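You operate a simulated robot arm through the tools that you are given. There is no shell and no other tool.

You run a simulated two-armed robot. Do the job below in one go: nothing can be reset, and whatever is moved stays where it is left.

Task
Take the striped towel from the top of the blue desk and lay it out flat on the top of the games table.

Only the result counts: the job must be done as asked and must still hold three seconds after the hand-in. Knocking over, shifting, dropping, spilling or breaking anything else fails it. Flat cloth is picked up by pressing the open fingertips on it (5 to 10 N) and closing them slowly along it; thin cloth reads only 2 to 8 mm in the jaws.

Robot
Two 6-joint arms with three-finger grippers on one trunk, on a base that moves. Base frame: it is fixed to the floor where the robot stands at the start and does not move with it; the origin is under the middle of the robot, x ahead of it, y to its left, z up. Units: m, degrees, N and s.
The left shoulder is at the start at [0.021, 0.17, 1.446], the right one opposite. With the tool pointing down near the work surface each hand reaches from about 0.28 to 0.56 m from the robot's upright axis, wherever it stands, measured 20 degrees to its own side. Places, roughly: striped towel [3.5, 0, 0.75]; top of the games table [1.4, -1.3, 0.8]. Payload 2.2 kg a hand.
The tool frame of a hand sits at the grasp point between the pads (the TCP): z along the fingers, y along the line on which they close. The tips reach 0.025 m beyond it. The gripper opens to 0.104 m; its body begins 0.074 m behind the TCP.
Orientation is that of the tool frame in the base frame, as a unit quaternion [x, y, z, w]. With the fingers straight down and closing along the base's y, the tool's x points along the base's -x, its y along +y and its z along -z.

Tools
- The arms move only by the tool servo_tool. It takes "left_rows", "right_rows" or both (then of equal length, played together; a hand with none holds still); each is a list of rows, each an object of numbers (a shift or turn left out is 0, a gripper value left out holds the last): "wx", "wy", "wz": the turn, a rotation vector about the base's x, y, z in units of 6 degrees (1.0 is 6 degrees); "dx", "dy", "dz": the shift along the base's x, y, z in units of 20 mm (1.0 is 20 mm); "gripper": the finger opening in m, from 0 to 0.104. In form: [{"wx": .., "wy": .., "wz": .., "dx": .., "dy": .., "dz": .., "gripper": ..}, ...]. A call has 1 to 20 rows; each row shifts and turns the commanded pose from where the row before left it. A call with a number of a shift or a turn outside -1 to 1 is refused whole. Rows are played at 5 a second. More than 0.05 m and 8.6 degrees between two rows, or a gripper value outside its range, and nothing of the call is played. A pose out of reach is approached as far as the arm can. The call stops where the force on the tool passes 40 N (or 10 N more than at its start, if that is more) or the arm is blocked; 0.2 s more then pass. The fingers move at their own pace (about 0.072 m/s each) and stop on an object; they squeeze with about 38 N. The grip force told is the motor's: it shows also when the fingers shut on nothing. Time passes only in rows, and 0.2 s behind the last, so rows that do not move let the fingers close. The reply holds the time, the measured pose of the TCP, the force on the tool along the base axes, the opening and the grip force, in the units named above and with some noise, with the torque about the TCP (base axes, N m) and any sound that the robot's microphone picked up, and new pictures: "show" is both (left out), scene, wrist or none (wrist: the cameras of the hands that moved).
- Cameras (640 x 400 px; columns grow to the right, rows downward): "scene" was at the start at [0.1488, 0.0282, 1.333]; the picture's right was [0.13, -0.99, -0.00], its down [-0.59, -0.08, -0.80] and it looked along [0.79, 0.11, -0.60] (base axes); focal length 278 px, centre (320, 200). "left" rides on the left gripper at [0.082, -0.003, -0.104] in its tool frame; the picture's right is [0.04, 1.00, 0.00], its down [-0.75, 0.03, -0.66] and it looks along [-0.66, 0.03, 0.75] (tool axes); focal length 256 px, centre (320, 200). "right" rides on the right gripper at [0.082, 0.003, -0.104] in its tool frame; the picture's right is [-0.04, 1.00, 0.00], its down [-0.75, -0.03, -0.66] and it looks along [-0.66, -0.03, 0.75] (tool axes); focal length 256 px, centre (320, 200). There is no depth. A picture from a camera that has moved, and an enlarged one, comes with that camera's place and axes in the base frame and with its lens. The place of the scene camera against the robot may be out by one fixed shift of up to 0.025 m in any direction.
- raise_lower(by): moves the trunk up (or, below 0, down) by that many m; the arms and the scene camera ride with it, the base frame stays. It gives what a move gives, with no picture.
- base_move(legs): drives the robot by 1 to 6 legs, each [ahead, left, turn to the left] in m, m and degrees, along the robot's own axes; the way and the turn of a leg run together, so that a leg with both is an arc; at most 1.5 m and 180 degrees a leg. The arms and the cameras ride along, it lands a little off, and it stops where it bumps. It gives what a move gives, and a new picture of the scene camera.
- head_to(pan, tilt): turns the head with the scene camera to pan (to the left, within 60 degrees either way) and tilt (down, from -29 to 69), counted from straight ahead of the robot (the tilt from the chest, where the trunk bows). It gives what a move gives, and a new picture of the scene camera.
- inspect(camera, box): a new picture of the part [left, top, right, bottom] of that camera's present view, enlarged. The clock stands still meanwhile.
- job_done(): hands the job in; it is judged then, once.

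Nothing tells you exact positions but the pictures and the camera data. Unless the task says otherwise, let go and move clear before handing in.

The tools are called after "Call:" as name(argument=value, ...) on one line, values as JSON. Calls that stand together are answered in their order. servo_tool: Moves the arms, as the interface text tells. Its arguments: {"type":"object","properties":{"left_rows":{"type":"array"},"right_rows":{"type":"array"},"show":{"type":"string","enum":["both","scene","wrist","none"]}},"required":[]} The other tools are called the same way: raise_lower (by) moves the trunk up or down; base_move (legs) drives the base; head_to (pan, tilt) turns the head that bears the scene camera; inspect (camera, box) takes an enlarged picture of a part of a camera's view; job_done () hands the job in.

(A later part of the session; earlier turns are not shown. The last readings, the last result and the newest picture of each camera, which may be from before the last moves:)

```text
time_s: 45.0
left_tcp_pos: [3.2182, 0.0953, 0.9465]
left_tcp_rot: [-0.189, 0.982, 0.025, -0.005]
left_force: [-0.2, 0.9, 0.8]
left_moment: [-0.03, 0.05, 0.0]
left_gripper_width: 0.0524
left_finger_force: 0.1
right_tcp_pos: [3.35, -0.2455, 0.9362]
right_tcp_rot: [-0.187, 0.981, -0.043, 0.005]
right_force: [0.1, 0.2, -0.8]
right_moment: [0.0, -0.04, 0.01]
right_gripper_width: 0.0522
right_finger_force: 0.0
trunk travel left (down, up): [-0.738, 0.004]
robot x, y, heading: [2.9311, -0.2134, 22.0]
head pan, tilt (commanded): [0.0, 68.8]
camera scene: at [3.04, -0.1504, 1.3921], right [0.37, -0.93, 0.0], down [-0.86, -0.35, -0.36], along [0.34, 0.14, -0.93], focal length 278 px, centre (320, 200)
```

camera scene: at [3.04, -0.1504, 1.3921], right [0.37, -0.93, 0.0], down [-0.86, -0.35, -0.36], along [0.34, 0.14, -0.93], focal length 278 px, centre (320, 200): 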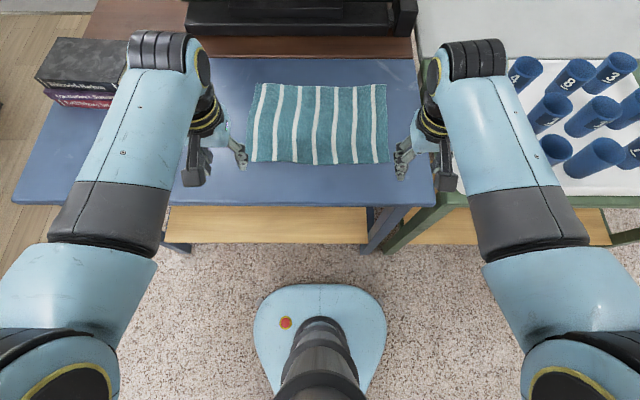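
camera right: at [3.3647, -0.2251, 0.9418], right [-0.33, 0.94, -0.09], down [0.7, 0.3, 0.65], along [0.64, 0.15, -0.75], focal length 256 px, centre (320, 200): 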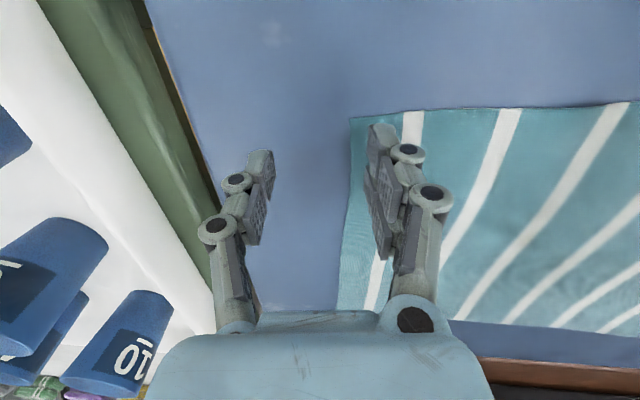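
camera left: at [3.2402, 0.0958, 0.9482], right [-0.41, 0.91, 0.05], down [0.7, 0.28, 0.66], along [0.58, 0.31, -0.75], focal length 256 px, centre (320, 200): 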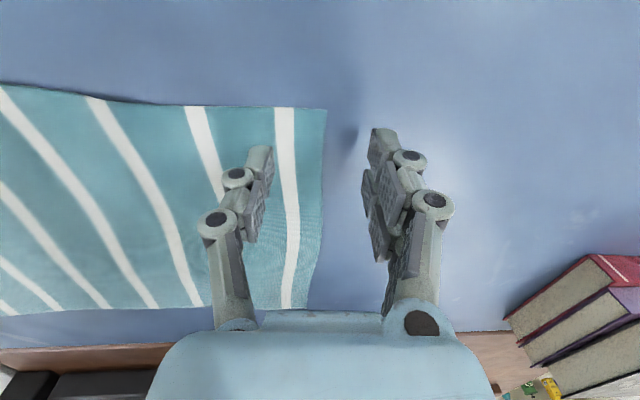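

I've got more room now. Moving both hands forward, level and inward to just above the two near corners.

Call:
servo_tool(left_rows=[{"dx": 0.677, "dy": 0.046, "dz": -0.603, "wx": -0.056, "wy": -0.023, "wz": 0.004}, {"dx": 0.677, "dy": 0.046, "dz": -0.603, "wx": -0.056, "wy": -0.023, "wz": 0.004}, {"dx": 0.677, "dy": 0.046, "dz": -0.603, "wx": -0.056, "wy": -0.023, "wz": 0.004}, {"dx": 0.677, "dy": 0.046, "dz": -0.603, "wx": -0.056, "wy": -0.023, "wz": 0.004}, {"dx": 0.677, "dy": 0.046, "dz": -0.603, "wx": -0.056, "wy": -0.023, "wz": 0.004}, {"dx": 0.677, "dy": 0.046, "dz": -0.603, "wx": -0.056, "wy": -0.023, "wz": 0.004}, {"dx": 0.677, "dy": 0.046, "dz": -0.603, "wx": -0.056, "wy": -0.023, "wz": 0.004}, {"dx": 0.677, "dy": 0.046, "dz": -0.603, "wx": -0.056, "wy": -0.023, "wz": 0.004}, {}], right_rows=[{"dx": 0.497, "dy": 0.549, "dz": -0.538, "wx": 0.099, "wy": 0.031, "wz": 0.009}, {"dx": 0.497, "dy": 0.549, "dz": -0.538, "wx": 0.099, "wy": 0.031, "wz": 0.009}, {"dx": 0.497, "dy": 0.549, "dz": -0.538, "wx": 0.099, "wy": 0.031, "wz": 0.009}, {"dx": 0.497, "dy": 0.549, "dz": -0.538, "wx": 0.099, "wy": 0.031, "wz": 0.009}, {"dx": 0.497, "dy": 0.549, "dz": -0.538, "wx": 0.099, "wy": 0.031, "wz": 0.009}, {"dx": 0.497, "dy": 0.549, "dz": -0.538, "wx": 0.099, "wy": 0.031, "wz": 0.009}, {"dx": 0.497, "dy": 0.549, "dz": -0.538, "wx": 0.099, "wy": 0.031, "wz": 0.009}, {"dx": 0.497, "dy": 0.549, "dz": -0.538, "wx": 0.099, "wy": 0.031, "wz": 0.009}, {}], show="both")

```text
time_s: 47.0
left_tcp_pos: [3.315, 0.1009, 0.8607]
left_tcp_rot: [-0.191, 0.982, -0.001, 0.0]
left_force: [0.4, 0.4, -0.3]
left_moment: [-0.01, 0.02, 0.04]
left_gripper_width: 0.0517
left_finger_force: 0.1
left hand out of reach, approached as far as the arm can: row 8
right_tcp_pos: [3.4208, -0.1646, 0.8605]
right_tcp_rot: [-0.19, 0.982, 0.001, 0.0]
right_force: [0.2, 0.1, -0.2]
right_moment: [0.03, -0.02, 0.01]
right_gripper_width: 0.0522
right_finger_force: 0.2
right hand out of reach, approached as far as the arm can: row 8
trunk travel left (down, up): [-0.738, 0.004]
robot x, y, heading: [2.9363, -0.2116, 21.8]
head pan, tilt (commanded): [0.0, 68.8]
camera scene: at [3.0411, -0.15, 1.392], right [0.37, -0.93, 0.0], down [-0.87, -0.35, -0.36], along [0.34, 0.13, -0.93], focal length 278 px, centre (320, 200)
camera right: at [3.3445, -0.1926, 0.9649], right [-0.34, 0.94, 0.0], down [0.71, 0.25, 0.66], along [0.62, 0.22, -0.75], focal length 256 px, centre (320, 200)
camera left: at [3.242, 0.0678, 0.9628], right [-0.41, 0.91, 0.0], down [0.69, 0.31, 0.66], along [0.6, 0.27, -0.75], focal length 256 px, centre (320, 200)
```

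scene: 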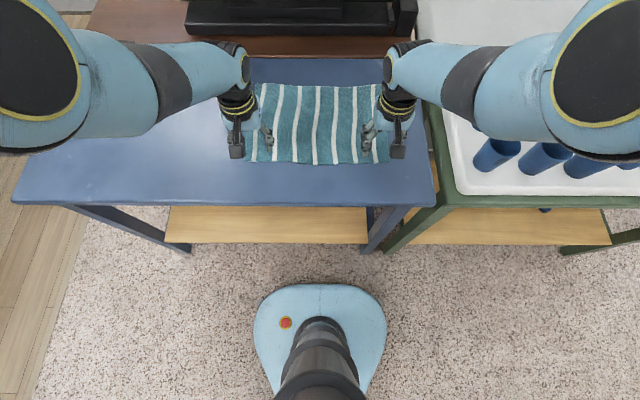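
right: 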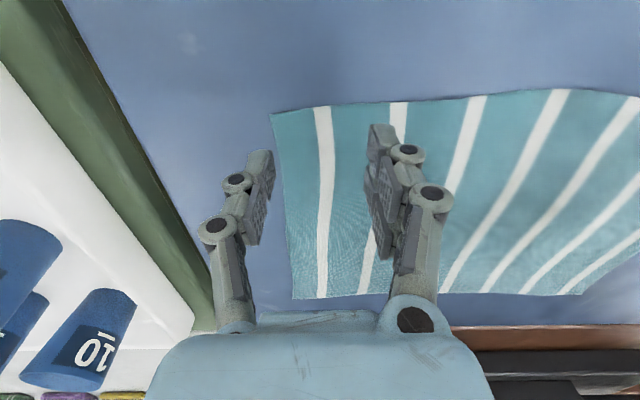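
left: 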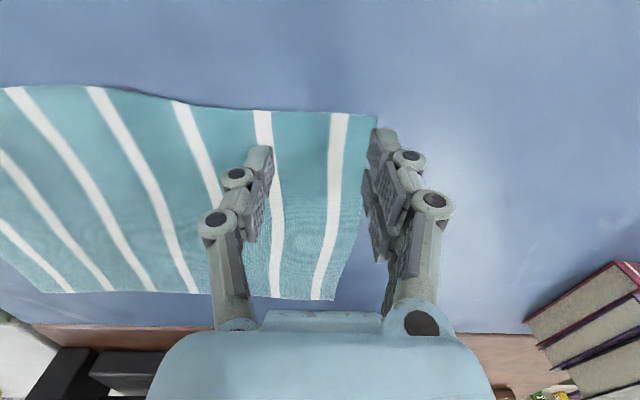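

Both hands are now level with the elbows out, centred about 35 mm in from the side edges, but slightly short on reach. I'll lift the hands a little and lower the trunk to get slack for pressing down.

Call:
servo_tool(left_rows=[{"dz": 0.7}, {"dz": 0.7}, {"dz": 0.6}, {}], right_rows=[{"dz": 0.7}, {"dz": 0.7}, {"dz": 0.6}, {}], show="none")

Call:
raise_lower(by=-0.06)

```text
time_s: 48.0
left_tcp_pos: [3.3164, 0.1004, 0.8993]
left_tcp_rot: [-0.19, 0.982, -0.001, -0.001]
left_force: [0.2, -0.3, 0.0]
left_moment: [0.0, 0.05, 0.02]
left_gripper_width: 0.052
left_finger_force: 0.0
right_tcp_pos: [3.4193, -0.1656, 0.9028]
right_tcp_rot: [-0.19, 0.982, 0.001, -0.001]
right_force: [-0.3, -0.7, -0.4]
right_moment: [0.0, 0.01, 0.0]
right_gripper_width: 0.0522
right_finger_force: 0.1
trunk travel left (down, up): [-0.738, 0.004]
robot x, y, heading: [2.9304, -0.2135, 21.7]
head pan, tilt (commanded): [0.0, 68.8]
```

```text
time_s: 49.0
left_tcp_pos: [3.3164, 0.103, 0.8397]
left_tcp_rot: [-0.191, 0.982, 0.0, 0.0]
left_force: [0.4, -0.2, -0.5]
left_moment: [0.01, 0.0, 0.06]
left_gripper_width: 0.052
left_finger_force: 0.0
right_tcp_pos: [3.4221, -0.1661, 0.8423]
right_tcp_rot: [-0.19, 0.982, 0.002, 0.0]
right_force: [-0.5, 0.4, 0.3]
right_moment: [-0.01, 0.05, -0.04]
right_gripper_width: 0.052
right_finger_force: 0.1
trunk travel left (down, up): [-0.678, 0.064]
robot x, y, heading: [2.9314, -0.2119, 21.7]
head pan, tilt (commanded): [0.0, 68.8]
```

Both TCPs are about 4 cm above the desk. I'll shift 8 mm further onto the cloth and come down gently, watching for contact.

Call:
servo_tool(left_rows=[{"dx": 0.185, "dy": 0.075, "dz": -0.25}, {"dx": 0.185, "dy": 0.075, "dz": -0.2}, {}], right_rows=[{"dx": 0.15, "dy": 0.16, "dz": -0.3}, {"dx": 0.15, "dy": 0.16, "dz": -0.28}, {}], show="wrist")

```text
time_s: 49.8
left_tcp_pos: [3.3237, 0.1047, 0.8287]
left_tcp_rot: [-0.191, 0.982, 0.001, -0.001]
left_force: [0.7, 0.0, -0.9]
left_moment: [-0.01, -0.01, -0.01]
left_gripper_width: 0.0518
left_finger_force: 0.1
right_tcp_pos: [3.4252, -0.1583, 0.8304]
right_tcp_rot: [-0.19, 0.982, 0.001, -0.001]
right_force: [0.6, 0.3, 0.2]
right_moment: [-0.03, -0.02, 0.0]
right_gripper_width: 0.052
right_finger_force: 0.2
trunk travel left (down, up): [-0.678, 0.064]
robot x, y, heading: [2.928, -0.2156, 21.7]
head pan, tilt (commanded): [0.0, 68.8]
camera right: at [3.3487, -0.1847, 0.9359], right [-0.34, 0.94, 0.0], down [0.71, 0.25, 0.66], along [0.62, 0.22, -0.75], focal length 256 px, centre (320, 200)
camera left: at [3.2493, 0.0718, 0.9332], right [-0.41, 0.91, 0.0], down [0.69, 0.31, 0.66], along [0.6, 0.27, -0.76], focal length 256 px, centre (320, 200)
```

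right: 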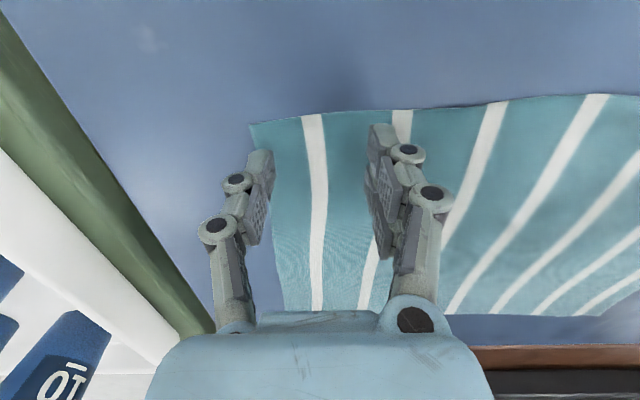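
left: 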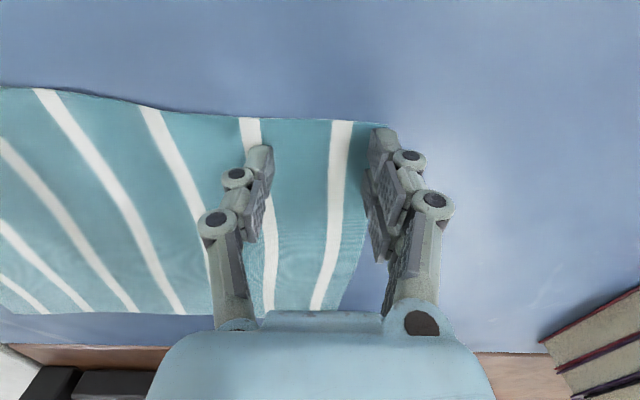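

The two-finger side sits right at the cloth's edge, so I'll move each hand about 12 mm further in and 8 mm toward the middle before pressing.

Call:
servo_tool(left_rows=[{"dz": 0.25}, {"dx": 0.35, "dy": -0.075}, {"dx": 0.355, "dy": -0.075}, {"dz": -0.2}, {}], right_rows=[{"dz": 0.25}, {"dx": 0.21, "dy": 0.295}, {"dx": 0.21, "dy": 0.295}, {"dz": -0.3}, {}], show="wrist")

```text
time_s: 51.0
left_tcp_pos: [3.3374, 0.1013, 0.8308]
left_tcp_rot: [-0.19, 0.982, 0.0, 0.0]
left_force: [0.1, -0.2, 0.2]
left_moment: [0.0, 0.02, -0.01]
left_gripper_width: 0.0519
left_finger_force: 0.0
right_tcp_pos: [3.4357, -0.1491, 0.8302]
right_tcp_rot: [-0.19, 0.982, 0.0, 0.0]
right_force: [0.6, 0.5, 0.1]
right_moment: [-0.02, -0.02, 0.03]
right_gripper_width: 0.052
right_finger_force: 0.1
trunk travel left (down, up): [-0.678, 0.064]
robot x, y, heading: [2.9307, -0.2136, 21.8]
head pan, tilt (commanded): [0.0, 68.8]
camera right: at [3.3588, -0.1746, 0.9349], right [-0.34, 0.94, 0.0], down [0.71, 0.25, 0.66], along [0.62, 0.22, -0.75], focal length 256 px, centre (320, 200)
camera left: at [3.2639, 0.0691, 0.9343], right [-0.41, 0.91, 0.0], down [0.69, 0.31, 0.66], along [0.6, 0.27, -0.76], focal length 256 px, centre (320, 200)
```

right: 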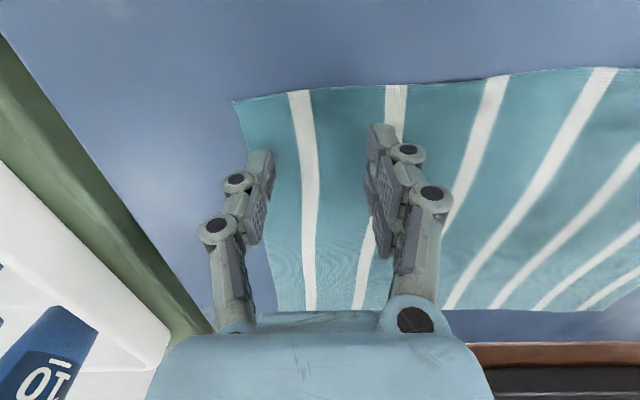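
left: 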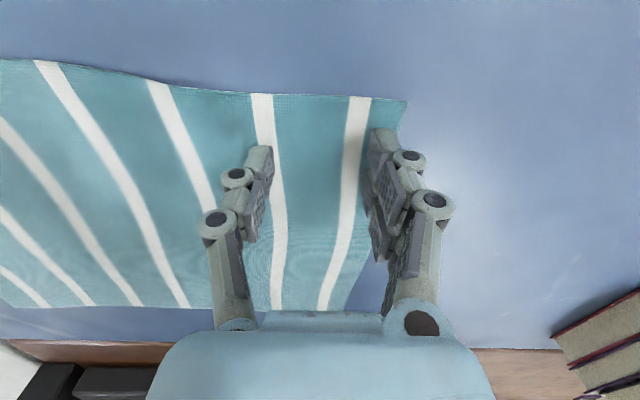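

All fingertips are over the cloth now. Lowering in 2 mm steps to find contact.

Call:
servo_tool(left_rows=[{"dz": -0.1}, {"dz": -0.1}, {}], right_rows=[{"dz": -0.1}, {"dz": -0.1}, {}], show="none")

```text
time_s: 51.8
left_tcp_pos: [3.3377, 0.1024, 0.8278]
left_tcp_rot: [-0.191, 0.982, 0.0, 0.0]
left_force: [0.2, 0.2, -0.7]
left_moment: [0.04, -0.04, 0.0]
left_gripper_width: 0.0516
left_finger_force: 0.0
right_tcp_pos: [3.4355, -0.1484, 0.8273]
right_tcp_rot: [-0.19, 0.982, 0.001, 0.0]
right_force: [-1.1, -1.2, 9.1]
right_moment: [-0.05, 0.05, 0.01]
right_gripper_width: 0.0529
right_finger_force: 0.3
trunk travel left (down, up): [-0.678, 0.064]
robot x, y, heading: [2.9299, -0.2177, 21.7]
head pan, tilt (commanded): [0.0, 68.8]
```

The right hand is pressing at about 9 N; the left hasn't touched yet. I'll lower only the left.

Call:
servo_tool(left_rows=[{"dz": -0.06}, {}], show="none")

```text
time_s: 52.4
left_tcp_pos: [3.3384, 0.1017, 0.8249]
left_tcp_rot: [-0.191, 0.982, 0.0, 0.001]
left_force: [1.0, 0.5, 4.6]
left_moment: [0.15, 0.1, 0.0]
left_gripper_width: 0.0524
left_finger_force: 1.0
right_tcp_pos: [3.4358, -0.1485, 0.8273]
right_tcp_rot: [-0.19, 0.982, 0.002, 0.0]
right_force: [1.8, -0.4, 10.8]
right_moment: [0.01, 0.03, 0.02]
right_gripper_width: 0.0529
right_finger_force: 0.5
trunk travel left (down, up): [-0.678, 0.064]
robot x, y, heading: [2.9312, -0.2155, 21.8]
head pan, tilt (commanded): [0.0, 68.8]
```

The left is at about 5 N. I'll add a touch of pressure on it, then close both hands slowly along the cloth.

Call:
servo_tool(left_rows=[{"dz": -0.03}, {"gripper": 0.048}, {"gripper": 0.044}, {"gripper": 0.04}, {"gripper": 0.036}, {"gripper": 0.032}, {"gripper": 0.028}, {"gripper": 0.024}, {"gripper": 0.02}], right_rows=[{}, {"gripper": 0.048}, {"gripper": 0.044}, {"gripper": 0.04}, {"gripper": 0.036}, {"gripper": 0.032}, {"gripper": 0.028}, {"gripper": 0.024}, {"gripper": 0.02}], show="wrist")

```text
time_s: 54.4
left_tcp_pos: [3.336, 0.1013, 0.8272]
left_tcp_rot: [-0.191, 0.982, -0.001, 0.001]
left_force: [2.6, -4.3, 15.9]
left_moment: [-0.15, -0.11, 0.06]
left_gripper_width: 0.0221
left_finger_force: 0.2
right_tcp_pos: [3.4332, -0.1496, 0.8272]
right_tcp_rot: [-0.19, 0.982, 0.001, 0.0]
right_force: [-1.7, 4.2, 20.5]
right_moment: [0.25, 0.17, -0.02]
right_gripper_width: 0.0208
right_finger_force: 2.7
trunk travel left (down, up): [-0.678, 0.064]
robot x, y, heading: [2.9315, -0.2123, 22.0]
head pan, tilt (commanded): [0.0, 68.8]
camera right: at [3.3573, -0.1754, 0.9308], right [-0.34, 0.94, 0.0], down [0.71, 0.25, 0.66], along [0.62, 0.22, -0.75], focal length 256 px, centre (320, 200)
camera left: at [3.262, 0.0673, 0.9295], right [-0.41, 0.91, 0.0], down [0.69, 0.31, 0.66], along [0.6, 0.27, -0.75], focal length 256 px, centre (320, 200)
```

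right: 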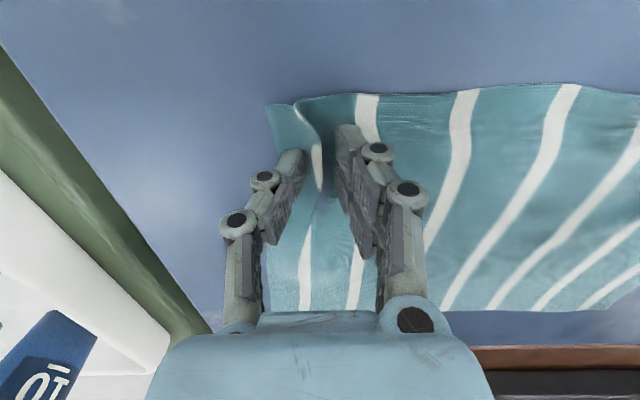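
left: 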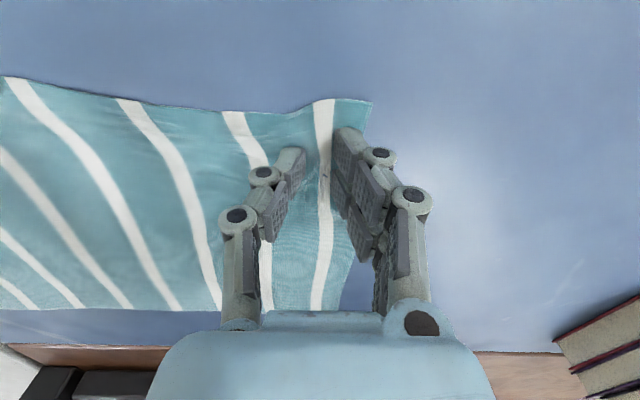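

A fold is forming in both hands; pressure has risen to 16–20 N because the tips dip as they close. I'll ease up slightly and finish closing.

Call:
servo_tool(left_rows=[{"dz": 0.06, "gripper": 0.018}, {"dz": 0.02, "gripper": 0.015}, {"dz": 0.02, "gripper": 0.012}, {"dz": 0.02, "gripper": 0.009}, {"gripper": 0.006}, {"gripper": 0.003}, {"gripper": 0.0}, {}, {}], right_rows=[{"dz": 0.09, "gripper": 0.018}, {"dz": 0.02, "gripper": 0.015}, {"dz": 0.02, "gripper": 0.012}, {"dz": 0.02, "gripper": 0.009}, {"gripper": 0.006}, {"gripper": 0.003}, {"gripper": 0.0}, {}, {}], show="wrist")

```text
time_s: 56.4
left_tcp_pos: [3.3349, 0.1016, 0.8264]
left_tcp_rot: [-0.191, 0.981, 0.0, 0.0]
left_force: [0.1, -1.2, 5.0]
left_moment: [-0.05, 0.02, -0.05]
left_gripper_width: 0.0028
left_finger_force: 31.4
right_tcp_pos: [3.4372, -0.1479, 0.8277]
right_tcp_rot: [-0.19, 0.982, 0.001, 0.0]
right_force: [0.2, 1.2, 0.2]
right_moment: [0.04, 0.02, 0.03]
right_gripper_width: 0.0031
right_finger_force: 32.4
trunk travel left (down, up): [-0.678, 0.064]
robot x, y, heading: [2.9328, -0.2133, 21.9]
head pan, tilt (commanded): [0.0, 68.8]
camera right: at [3.3598, -0.1739, 0.9327], right [-0.34, 0.94, 0.0], down [0.71, 0.25, 0.66], along [0.62, 0.22, -0.75], focal length 256 px, centre (320, 200)
camera left: at [3.2621, 0.0688, 0.9304], right [-0.41, 0.91, 0.0], down [0.69, 0.31, 0.66], along [0.6, 0.27, -0.76], focal length 256 px, centre (320, 200)
```

right: 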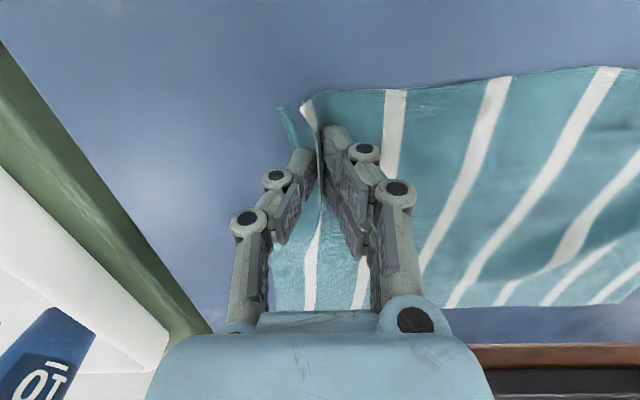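
left: 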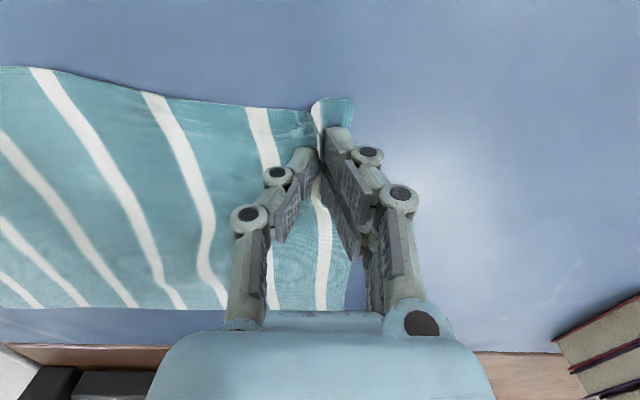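

Both jaws read about 3 mm with a fold of cloth between them. I'll lift slowly a few centimetres and check.

Call:
servo_tool(left_rows=[{"dz": 0.25}, {"dz": 0.25}, {"dz": 0.25}, {"dz": 0.25}, {"dz": 0.25}, {"dz": 0.25}, {}], right_rows=[{"dz": 0.25}, {"dz": 0.25}, {"dz": 0.25}, {"dz": 0.25}, {"dz": 0.25}, {"dz": 0.25}, {}], show="both")

```text
time_s: 58.0
left_tcp_pos: [3.339, 0.1018, 0.8567]
left_tcp_rot: [-0.19, 0.982, 0.001, -0.001]
left_force: [1.0, -1.8, 0.2]
left_moment: [-0.06, 0.0, -0.03]
left_gripper_width: 0.003
left_finger_force: 31.7
right_tcp_pos: [3.4349, -0.1473, 0.859]
right_tcp_rot: [-0.191, 0.982, 0.001, -0.001]
right_force: [-0.5, 2.0, 0.6]
right_moment: [0.04, 0.01, -0.02]
right_gripper_width: 0.0032
right_finger_force: 32.4
trunk travel left (down, up): [-0.678, 0.064]
robot x, y, heading: [2.9315, -0.2141, 21.9]
head pan, tilt (commanded): [0.0, 68.8]
camera scene: at [3.0414, -0.1499, 1.3319], right [0.37, -0.93, 0.0], down [-0.87, -0.35, -0.36], along [0.34, 0.13, -0.93], focal length 278 px, centre (320, 200)
camera right: at [3.3586, -0.1743, 0.9638], right [-0.34, 0.94, 0.0], down [0.71, 0.25, 0.66], along [0.62, 0.22, -0.76], focal length 256 px, centre (320, 200)
camera left: at [3.2644, 0.0691, 0.9614], right [-0.41, 0.91, 0.0], down [0.69, 0.31, 0.66], along [0.6, 0.27, -0.76], focal length 256 px, centre (320, 200)
```

scene: 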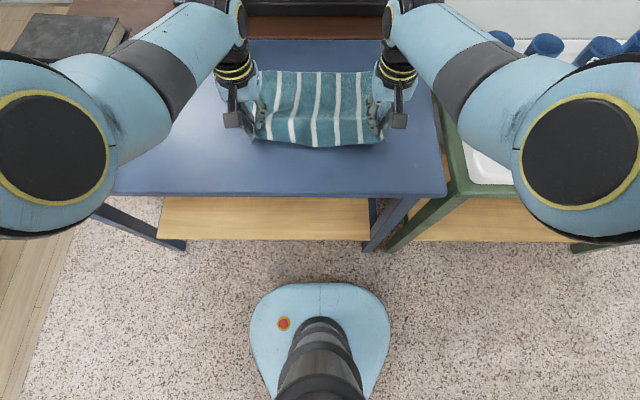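
right: 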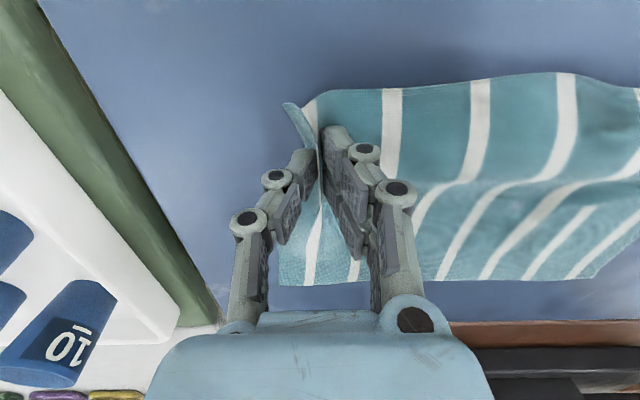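
left: 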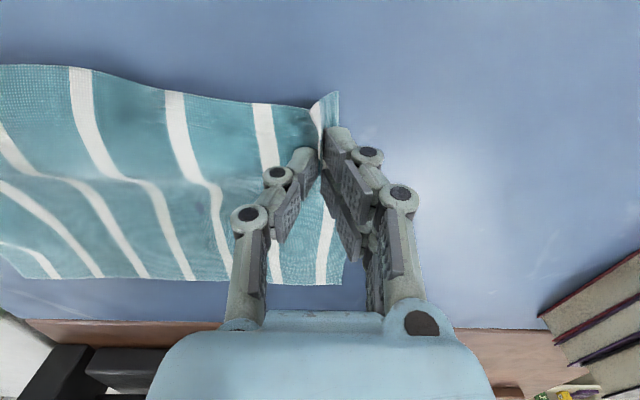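

The towel is coming up with both hands. I'll continue lifting to see it hang.

Call:
servo_tool(left_rows=[{"dz": 0.5}, {"dz": 0.5}, {"dz": 0.5}, {"dz": 0.5}, {"dz": 0.5}, {"dz": 0.5}, {"dz": 0.5}, {"dz": 0.5}, {"dz": 0.5}, {"dz": 0.5}, {}], right_rows=[{"dz": 0.5}, {"dz": 0.5}, {"dz": 0.5}, {"dz": 0.5}, {"dz": 0.5}, {"dz": 0.5}, {"dz": 0.5}, {"dz": 0.5}, {"dz": 0.5}, {"dz": 0.5}, {}], show="both")

Call:
head_to(pan=0, tilt=50)

```text
time_s: 60.2
left_tcp_pos: [3.3421, 0.1049, 0.9578]
left_tcp_rot: [-0.192, 0.981, -0.005, 0.006]
left_force: [15.0, -33.6, 0.4]
left_moment: [-0.88, -0.37, -0.1]
left_gripper_width: 0.0035
left_finger_force: 32.1
right_tcp_pos: [3.4607, -0.1582, 0.9685]
right_tcp_rot: [-0.185, 0.983, -0.002, 0.016]
right_force: [-15.4, 32.9, -0.7]
right_moment: [0.9, 0.41, 0.09]
right_gripper_width: 0.0042
right_finger_force: 32.2
trunk travel left (down, up): [-0.678, 0.064]
robot x, y, heading: [2.931, -0.2189, 21.8]
head pan, tilt (commanded): [0.0, 68.8]
stopped in row 10 (left hand): the force on the tool passed its limit at 41 N (the readings are from after the stop); the commanded pose is now the measured one
camera scene: at [3.0412, -0.15, 1.3319], right [0.37, -0.93, 0.0], down [-0.87, -0.35, -0.36], along [0.34, 0.13, -0.93], focal length 278 px, centre (320, 200)
camera right: at [3.3787, -0.1839, 1.0703], right [-0.33, 0.95, -0.01], down [0.69, 0.24, 0.68], along [0.65, 0.22, -0.73], focal length 256 px, centre (320, 200)
camera left: at [3.2676, 0.0727, 1.0603], right [-0.41, 0.91, -0.01], down [0.68, 0.32, 0.66], along [0.61, 0.26, -0.75], focal length 256 px, centre (320, 200)
```

scene: 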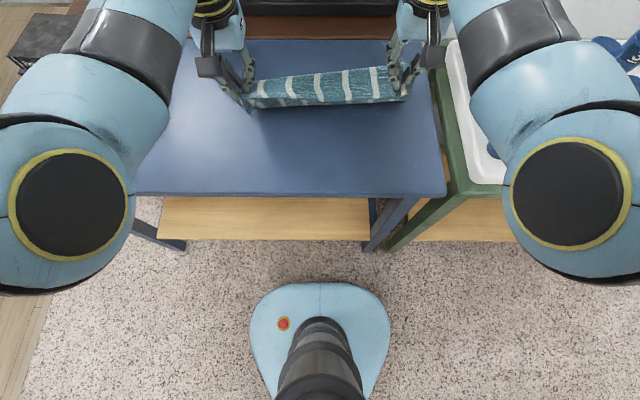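
right: 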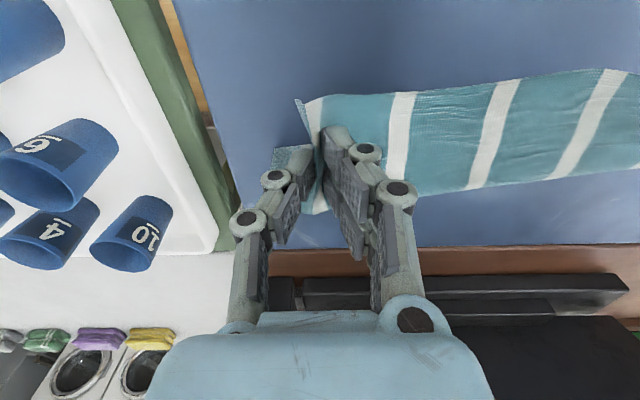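
left: 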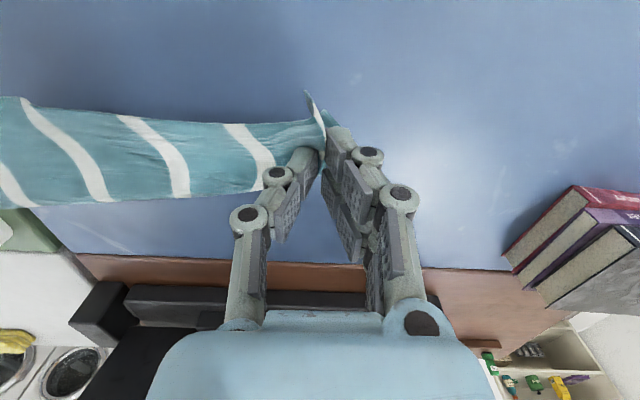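

```text
time_s: 61.0
left_tcp_pos: [3.3431, 0.1052, 0.9588]
left_tcp_rot: [-0.191, 0.982, -0.005, 0.005]
left_force: [14.7, -34.5, 0.8]
left_moment: [-0.87, -0.4, -0.15]
left_gripper_width: 0.0034
left_finger_force: 32.3
right_tcp_pos: [3.4608, -0.1592, 0.969]
right_tcp_rot: [-0.185, 0.983, -0.002, 0.017]
right_force: [-15.2, 34.3, -1.4]
right_moment: [0.93, 0.43, 0.09]
right_gripper_width: 0.0043
right_finger_force: 33.0
trunk travel left (down, up): [-0.678, 0.064]
robot x, y, heading: [2.9313, -0.213, 21.8]
head pan, tilt (commanded): [0.0, 50.0]
camera scene: at [3.0607, -0.1421, 1.3538], right [0.37, -0.93, 0.0], down [-0.71, -0.29, -0.64], along [0.6, 0.24, -0.77], focal length 278 px, centre (320, 200)
```

scene: 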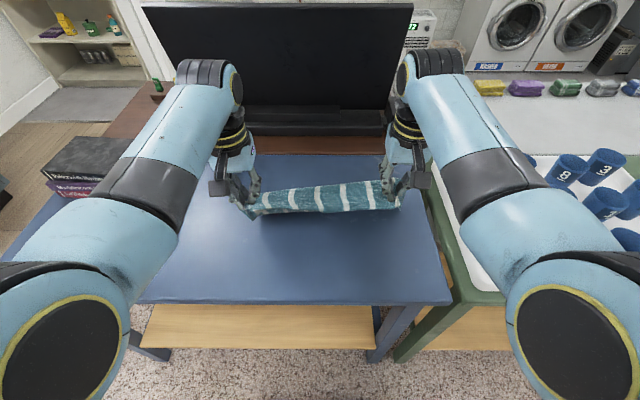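

Lifting pushed the arms apart and stretched the cloth (about 36 N tension). I'll relieve that at once by tilting the hands slightly inward and bringing them closer together.

Call:
servo_tool(left_rows=[{"dx": 0.026, "dy": -0.065, "wx": -0.31, "wy": -0.124}, {"dx": 0.026, "dy": -0.065, "wx": -0.31, "wy": -0.124}, {"dx": 0.026, "dy": -0.065, "wx": -0.31, "wy": -0.124}, {"dx": 0.026, "dy": -0.065, "wx": -0.31, "wy": -0.124}, {"dx": 0.026, "dy": -0.065, "wx": -0.31, "wy": -0.124}, {}], right_rows=[{"dx": -0.173, "dy": 0.113, "wx": 0.31, "wy": 0.124}, {"dx": -0.173, "dy": 0.113, "wx": 0.31, "wy": 0.124}, {"dx": -0.173, "dy": 0.113, "wx": 0.31, "wy": 0.124}, {"dx": -0.173, "dy": 0.113, "wx": 0.31, "wy": 0.124}, {"dx": -0.173, "dy": 0.113, "wx": 0.31, "wy": 0.124}, {}], show="both")

```text
time_s: 62.4
left_tcp_pos: [3.3452, 0.1004, 0.9583]
left_tcp_rot: [-0.191, 0.978, -0.087, 0.021]
left_force: [-0.4, -0.7, 0.3]
left_moment: [0.02, 0.02, -0.03]
left_gripper_width: 0.0027
left_finger_force: 31.8
right_tcp_pos: [3.4415, -0.1464, 0.9681]
right_tcp_rot: [-0.183, 0.98, 0.081, 0.0]
right_force: [-1.0, 0.0, 0.4]
right_moment: [-0.05, 0.01, -0.02]
right_gripper_width: 0.0032
right_finger_force: 31.8
trunk travel left (down, up): [-0.678, 0.064]
robot x, y, heading: [2.9315, -0.2114, 21.6]
head pan, tilt (commanded): [0.0, 50.0]
camera scene: at [3.0608, -0.1421, 1.3538], right [0.37, -0.93, 0.0], down [-0.71, -0.29, -0.64], along [0.6, 0.24, -0.77], focal length 278 px, centre (320, 200)
camera right: at [3.3667, -0.1878, 1.0694], right [-0.32, 0.93, 0.16], down [0.73, 0.14, 0.67], along [0.6, 0.33, -0.73], focal length 256 px, centre (320, 200)
camera left: at [3.2634, 0.084, 1.0598], right [-0.41, 0.9, -0.18], down [0.64, 0.42, 0.65], along [0.65, 0.15, -0.74], focal length 256 px, centre (320, 200)
```

scene: 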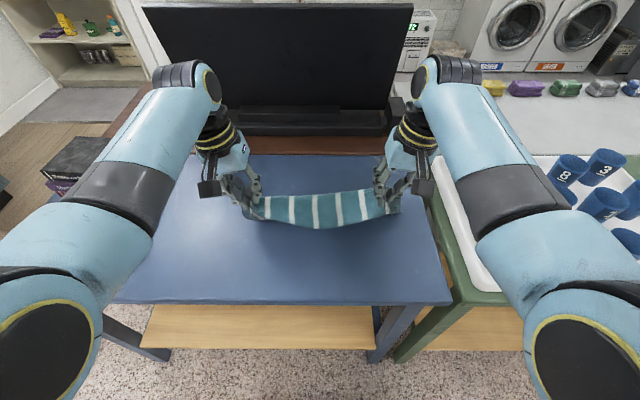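
right: 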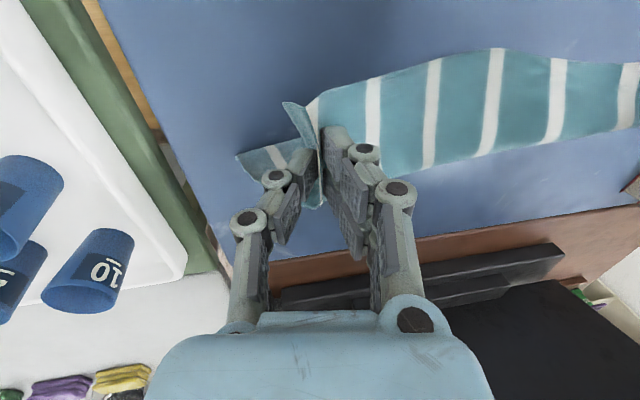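
left: 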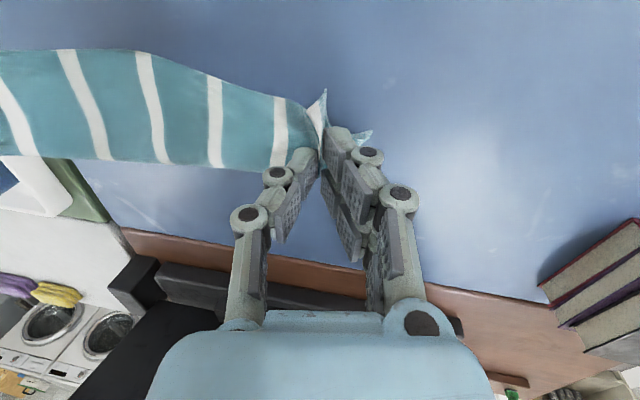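

Tension is gone and both grips hold. I'll raise the trunk the rest of the way, then back the robot off from the desk a little.

Call:
raise_lower(by=0.06)

Call:
servo_tool(left_rows=[{"dz": 0.4, "wx": -0.1, "wy": -0.04}, {"dz": 0.4, "wx": -0.1, "wy": -0.04}, {"dz": 0.4, "wx": -0.1, "wy": -0.04}, {"dz": 0.4, "wx": -0.1, "wy": -0.04}, {"dz": 0.4, "wx": -0.1, "wy": -0.04}, {}], right_rows=[{"dz": 0.35, "wx": 0.1, "wy": 0.04}, {"dz": 0.35, "wx": 0.1, "wy": 0.04}, {"dz": 0.35, "wx": 0.1, "wy": 0.04}, {"dz": 0.35, "wx": 0.1, "wy": 0.04}, {"dz": 0.35, "wx": 0.1, "wy": 0.04}, {}], show="both")

```text
time_s: 63.4
left_tcp_pos: [3.3445, 0.1, 1.0169]
left_tcp_rot: [-0.192, 0.977, -0.088, 0.02]
left_force: [-0.2, -0.1, 1.5]
left_moment: [0.01, 0.0, -0.03]
left_gripper_width: 0.0028
left_finger_force: 32.5
right_tcp_pos: [3.441, -0.1459, 1.0289]
right_tcp_rot: [-0.183, 0.98, 0.08, 0.0]
right_force: [-0.2, -0.2, 0.0]
right_moment: [-0.02, 0.0, -0.01]
right_gripper_width: 0.0032
right_finger_force: 32.0
trunk travel left (down, up): [-0.738, 0.004]
robot x, y, heading: [2.9329, -0.2135, 21.8]
head pan, tilt (commanded): [0.0, 50.0]
```

```text
time_s: 64.8
left_tcp_pos: [3.3434, 0.0996, 1.0578]
left_tcp_rot: [-0.191, 0.975, -0.115, 0.025]
left_force: [-0.5, -0.4, 0.0]
left_moment: [0.05, 0.0, -0.02]
left_gripper_width: 0.0029
left_finger_force: 32.0
right_tcp_pos: [3.4424, -0.1455, 1.0625]
right_tcp_rot: [-0.181, 0.977, 0.108, -0.006]
right_force: [-0.1, -0.3, 0.0]
right_moment: [-0.03, 0.0, -0.02]
right_gripper_width: 0.0031
right_finger_force: 31.9
trunk travel left (down, up): [-0.738, 0.004]
robot x, y, heading: [2.9293, -0.2088, 21.8]
head pan, tilt (commanded): [0.0, 50.0]
camera scene: at [3.0608, -0.1421, 1.4139], right [0.37, -0.93, 0.0], down [-0.71, -0.29, -0.64], along [0.6, 0.24, -0.77], focal length 278 px, centre (320, 200)
camera right: at [3.3692, -0.1926, 1.163], right [-0.32, 0.92, 0.21], down [0.75, 0.1, 0.66], along [0.58, 0.37, -0.72], focal length 256 px, centre (320, 200)
camera left: at [3.2601, 0.0889, 1.1579], right [-0.4, 0.88, -0.23], down [0.63, 0.45, 0.64], along [0.67, 0.11, -0.74], focal length 256 px, centre (320, 200)
```

scene: 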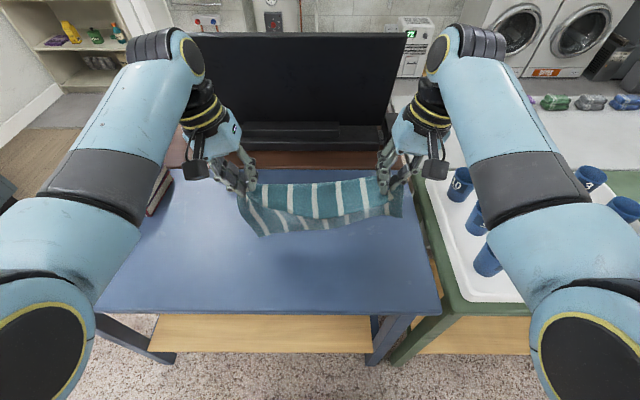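
right: 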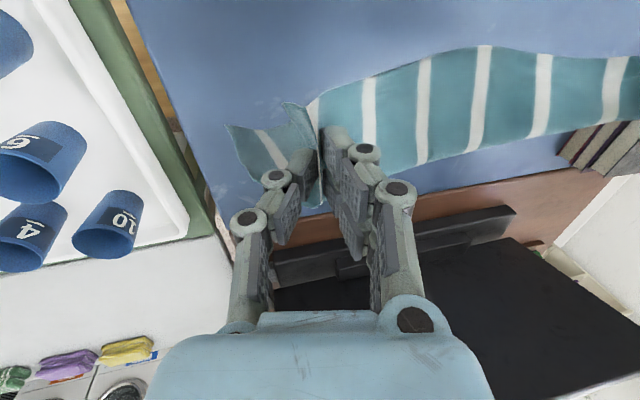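
left: 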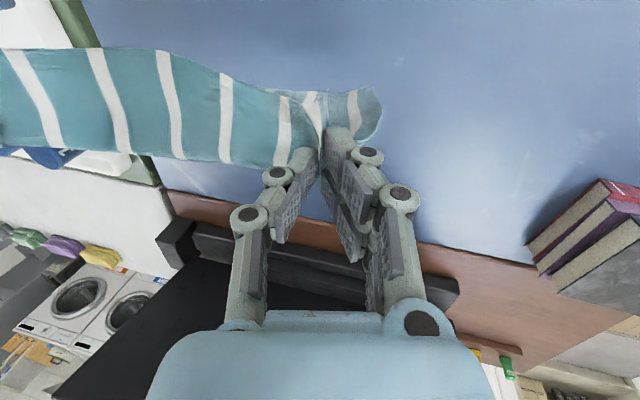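

Call:
inspect(camera="scene", box=[190, 130, 450, 290])

```text
2.46 times, centred on (320, 210) of scene
camera zoom: at [3.0608, -0.1421, 1.4139], right [0.37, -0.93, 0.0], down [-0.71, -0.29, -0.64], along [0.6, 0.24, -0.77], focal length 684 px, centre (320, 175)
```

zoom: 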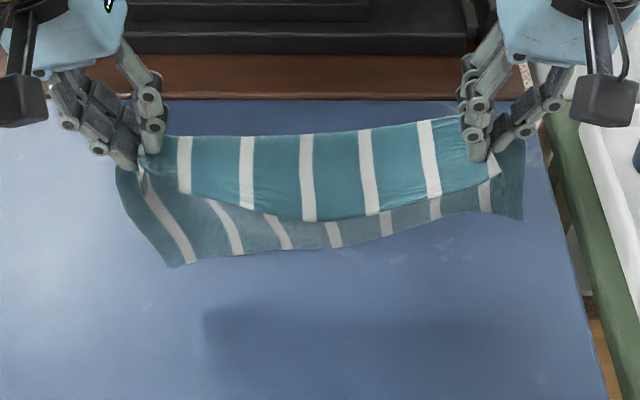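

The towel hangs cleanly between both hands with its lower edge clear of the desk. I'll back away from the desk and strafe left to return to the corridor.

Call:
base_move(legs=[[-0.55, 0, 0], [0, 1.25, 0]])

```text
time_s: 74.0
left_tcp_pos: [2.4027, 1.0918, 1.0564]
left_tcp_rot: [-0.172, 0.978, -0.115, 0.023]
left_force: [0.2, 0.1, 0.4]
left_moment: [0.01, 0.02, -0.05]
left_gripper_width: 0.0029
left_finger_force: 32.0
right_tcp_pos: [2.491, 0.843, 1.0628]
right_tcp_rot: [-0.164, 0.981, 0.108, -0.003]
right_force: [0.1, 0.4, 0.0]
right_moment: [-0.03, -0.02, 0.0]
right_gripper_width: 0.0031
right_finger_force: 32.6
trunk travel left (down, up): [-0.738, 0.004]
robot x, y, heading: [1.9796, 0.7976, 19.5]
head pan, tilt (commanded): [0.0, 50.0]
camera scene: at [2.1094, 0.8608, 1.414], right [0.34, -0.94, 0.0], down [-0.72, -0.26, -0.64], along [0.61, 0.22, -0.77], focal length 278 px, centre (320, 200)
```

scene: 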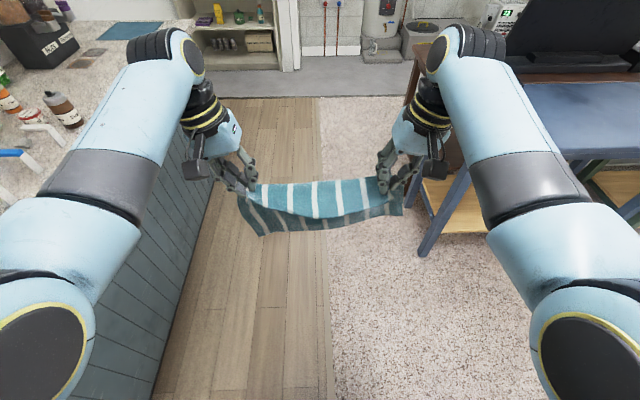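

The towel is still held well. I'll realign and back down the corridor in two stages.

Call:
base_move(legs=[[0, 0, 2.2], [-1.1, 0, 0]])

```text
time_s: 79.9
left_tcp_pos: [1.3828, 0.7048, 1.0573]
left_tcp_rot: [-0.196, 0.974, -0.114, 0.026]
left_force: [-0.9, 0.0, -0.6]
left_moment: [0.04, 0.02, -0.01]
left_gripper_width: 0.0028
left_finger_force: 32.3
right_tcp_pos: [1.4833, 0.4602, 1.0633]
right_tcp_rot: [-0.188, 0.976, 0.107, -0.005]
right_force: [1.4, 0.4, 0.0]
right_moment: [-0.03, 0.02, -0.03]
right_gripper_width: 0.0029
right_finger_force: 32.3
trunk travel left (down, up): [-0.738, 0.004]
robot x, y, heading: [0.9723, 0.3867, 22.4]
head pan, tilt (commanded): [0.0, 50.0]
camera scene: at [1.103, 0.46, 1.414], right [0.38, -0.92, 0.0], down [-0.71, -0.29, -0.64], along [0.59, 0.25, -0.77], focal length 278 px, centre (320, 200)
```

scene: 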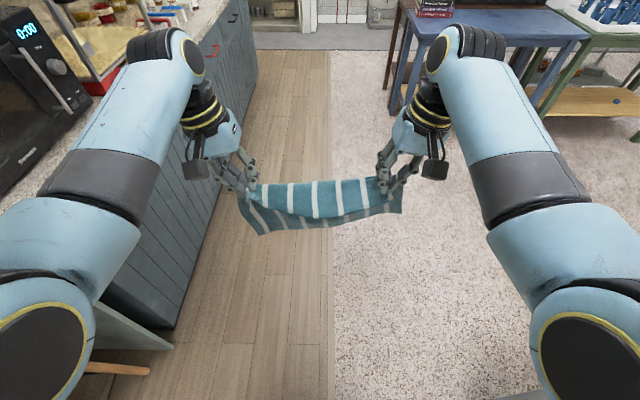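

Call:
base_move(legs=[[-1.05, 0, -0.5]])

Call:
head_to(pan=-55, tilt=35)

```text
time_s: 85.3
left_tcp_pos: [0.4133, 0.3027, 1.0572]
left_tcp_rot: [-0.195, 0.974, -0.114, 0.027]
left_force: [-0.3, 0.5, 0.2]
left_moment: [0.04, 0.0, 0.01]
left_gripper_width: 0.0031
left_finger_force: 31.9
right_tcp_pos: [0.5133, 0.0587, 1.0637]
right_tcp_rot: [-0.186, 0.977, 0.107, -0.006]
right_force: [0.0, -0.1, 0.7]
right_moment: [-0.03, -0.03, 0.02]
right_gripper_width: 0.0033
right_finger_force: 32.3
trunk travel left (down, up): [-0.738, 0.004]
robot x, y, heading: [0.004, -0.0127, 22.3]
head pan, tilt (commanded): [0.0, 50.0]
camera scene: at [0.1321, 0.0594, 1.414], right [0.38, -0.92, 0.0], down [-0.71, -0.29, -0.64], along [0.59, 0.24, -0.77], focal length 278 px, centre (320, 200)
```

scene: 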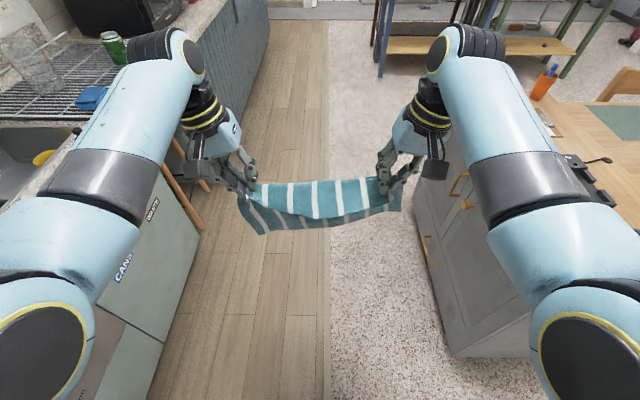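

```text
time_s: 86.6
left_tcp_pos: [0.4131, 0.3032, 1.0576]
left_tcp_rot: [-0.195, 0.974, -0.114, 0.025]
left_force: [0.5, 0.1, 0.4]
left_moment: [0.05, 0.01, -0.01]
left_gripper_width: 0.0032
left_finger_force: 31.9
right_tcp_pos: [0.5128, 0.0589, 1.0637]
right_tcp_rot: [-0.186, 0.977, 0.108, -0.005]
right_force: [0.1, 0.9, 0.4]
right_moment: [-0.01, 0.01, 0.02]
right_gripper_width: 0.0033
right_finger_force: 32.0
trunk travel left (down, up): [-0.738, 0.004]
robot x, y, heading: [0.0011, -0.0143, 22.6]
head pan, tilt (commanded): [-55.0, 35.0]
camera scene: at [0.1352, -0.0172, 1.4357], right [-0.54, -0.84, 0.0], down [-0.48, 0.31, -0.82], along [0.69, -0.44, -0.57], focal length 278 px, centre (320, 200)
```

scene: 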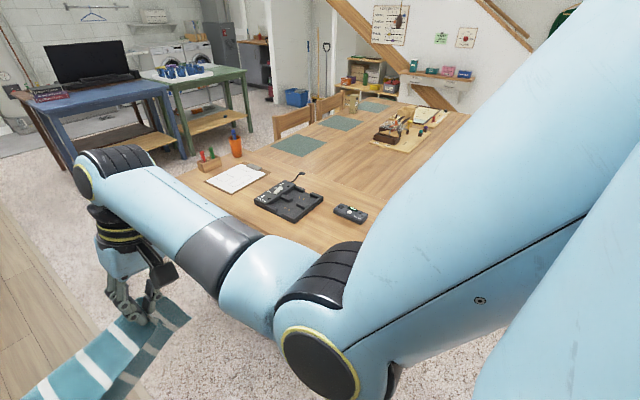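

Call:
inspect(camera="scene", box=[170, 80, 490, 280])

```text
2.00 times, centred on (330, 180) of scene
camera zoom: at [0.1352, -0.0172, 1.4357], right [-0.54, -0.84, 0.0], down [-0.48, 0.31, -0.82], along [0.69, -0.44, -0.57], focal length 556 px, centre (300, 240)
```

zoom: 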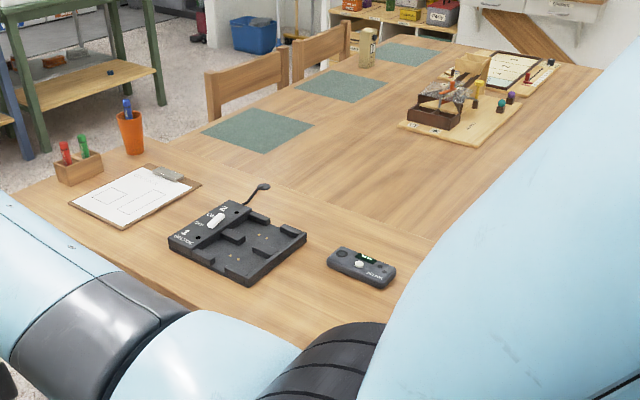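

The table is clear between the cabinet seam and the game tray, roughly 0.44 m by 0.58 m. I'll lift the towel a little more so that it passes well above the small device on the cabinet, then strafe right.

Call:
servo_tool(left_rows=[{"dz": 0.5, "wx": -0.1, "wy": -0.04}, {"dz": 0.5, "wx": -0.1, "wy": -0.04}, {"dz": 0.5, "wx": -0.1, "wy": -0.04}, {"dz": 0.5, "wx": -0.1, "wy": -0.04}, {"dz": 0.5}, {}], right_rows=[{"dz": 0.5, "wx": 0.1, "wy": 0.04}, {"dz": 0.5, "wx": 0.1, "wy": 0.04}, {"dz": 0.5, "wx": 0.1, "wy": 0.04}, {"dz": 0.5, "wx": 0.1, "wy": 0.04}, {"dz": 0.4}, {}], show="none")

Call:
head_to(pan=-60, tilt=60)

```text
time_s: 88.0
left_tcp_pos: [0.4136, 0.3048, 1.1074]
left_tcp_rot: [-0.194, 0.971, -0.137, 0.03]
left_force: [0.1, 0.1, 0.3]
left_moment: [-0.01, 0.03, 0.01]
left_gripper_width: 0.0029
left_finger_force: 31.1
right_tcp_pos: [0.5134, 0.0583, 1.1102]
right_tcp_rot: [-0.185, 0.974, 0.13, -0.01]
right_force: [-0.4, -0.2, -0.4]
right_moment: [-0.03, 0.0, -0.02]
right_gripper_width: 0.0032
right_finger_force: 32.4
trunk travel left (down, up): [-0.738, 0.004]
robot x, y, heading: [0.0035, -0.0103, 22.4]
head pan, tilt (commanded): [-55.0, 35.0]
```

```text
time_s: 88.9
left_tcp_pos: [0.4156, 0.3044, 1.1071]
left_tcp_rot: [-0.195, 0.971, -0.137, 0.03]
left_force: [0.5, 0.6, -0.8]
left_moment: [-0.06, 0.02, 0.0]
left_gripper_width: 0.0028
left_finger_force: 31.7
right_tcp_pos: [0.513, 0.0589, 1.1104]
right_tcp_rot: [-0.185, 0.974, 0.13, -0.01]
right_force: [0.3, -0.1, 0.0]
right_moment: [0.01, 0.01, -0.03]
right_gripper_width: 0.003
right_finger_force: 31.8
trunk travel left (down, up): [-0.738, 0.004]
robot x, y, heading: [0.0009, -0.013, 22.5]
head pan, tilt (commanded): [-60.0, 60.0]
camera scene: at [0.1139, -0.0105, 1.4015], right [-0.61, -0.79, 0.0], down [-0.69, 0.53, -0.5], along [0.4, -0.31, -0.87], focal length 278 px, centre (320, 200)
```

scene: 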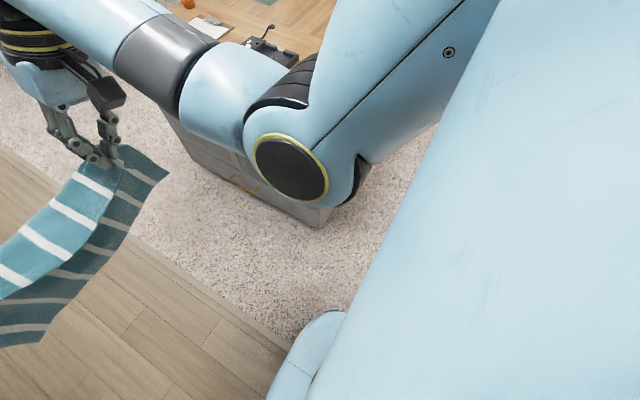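

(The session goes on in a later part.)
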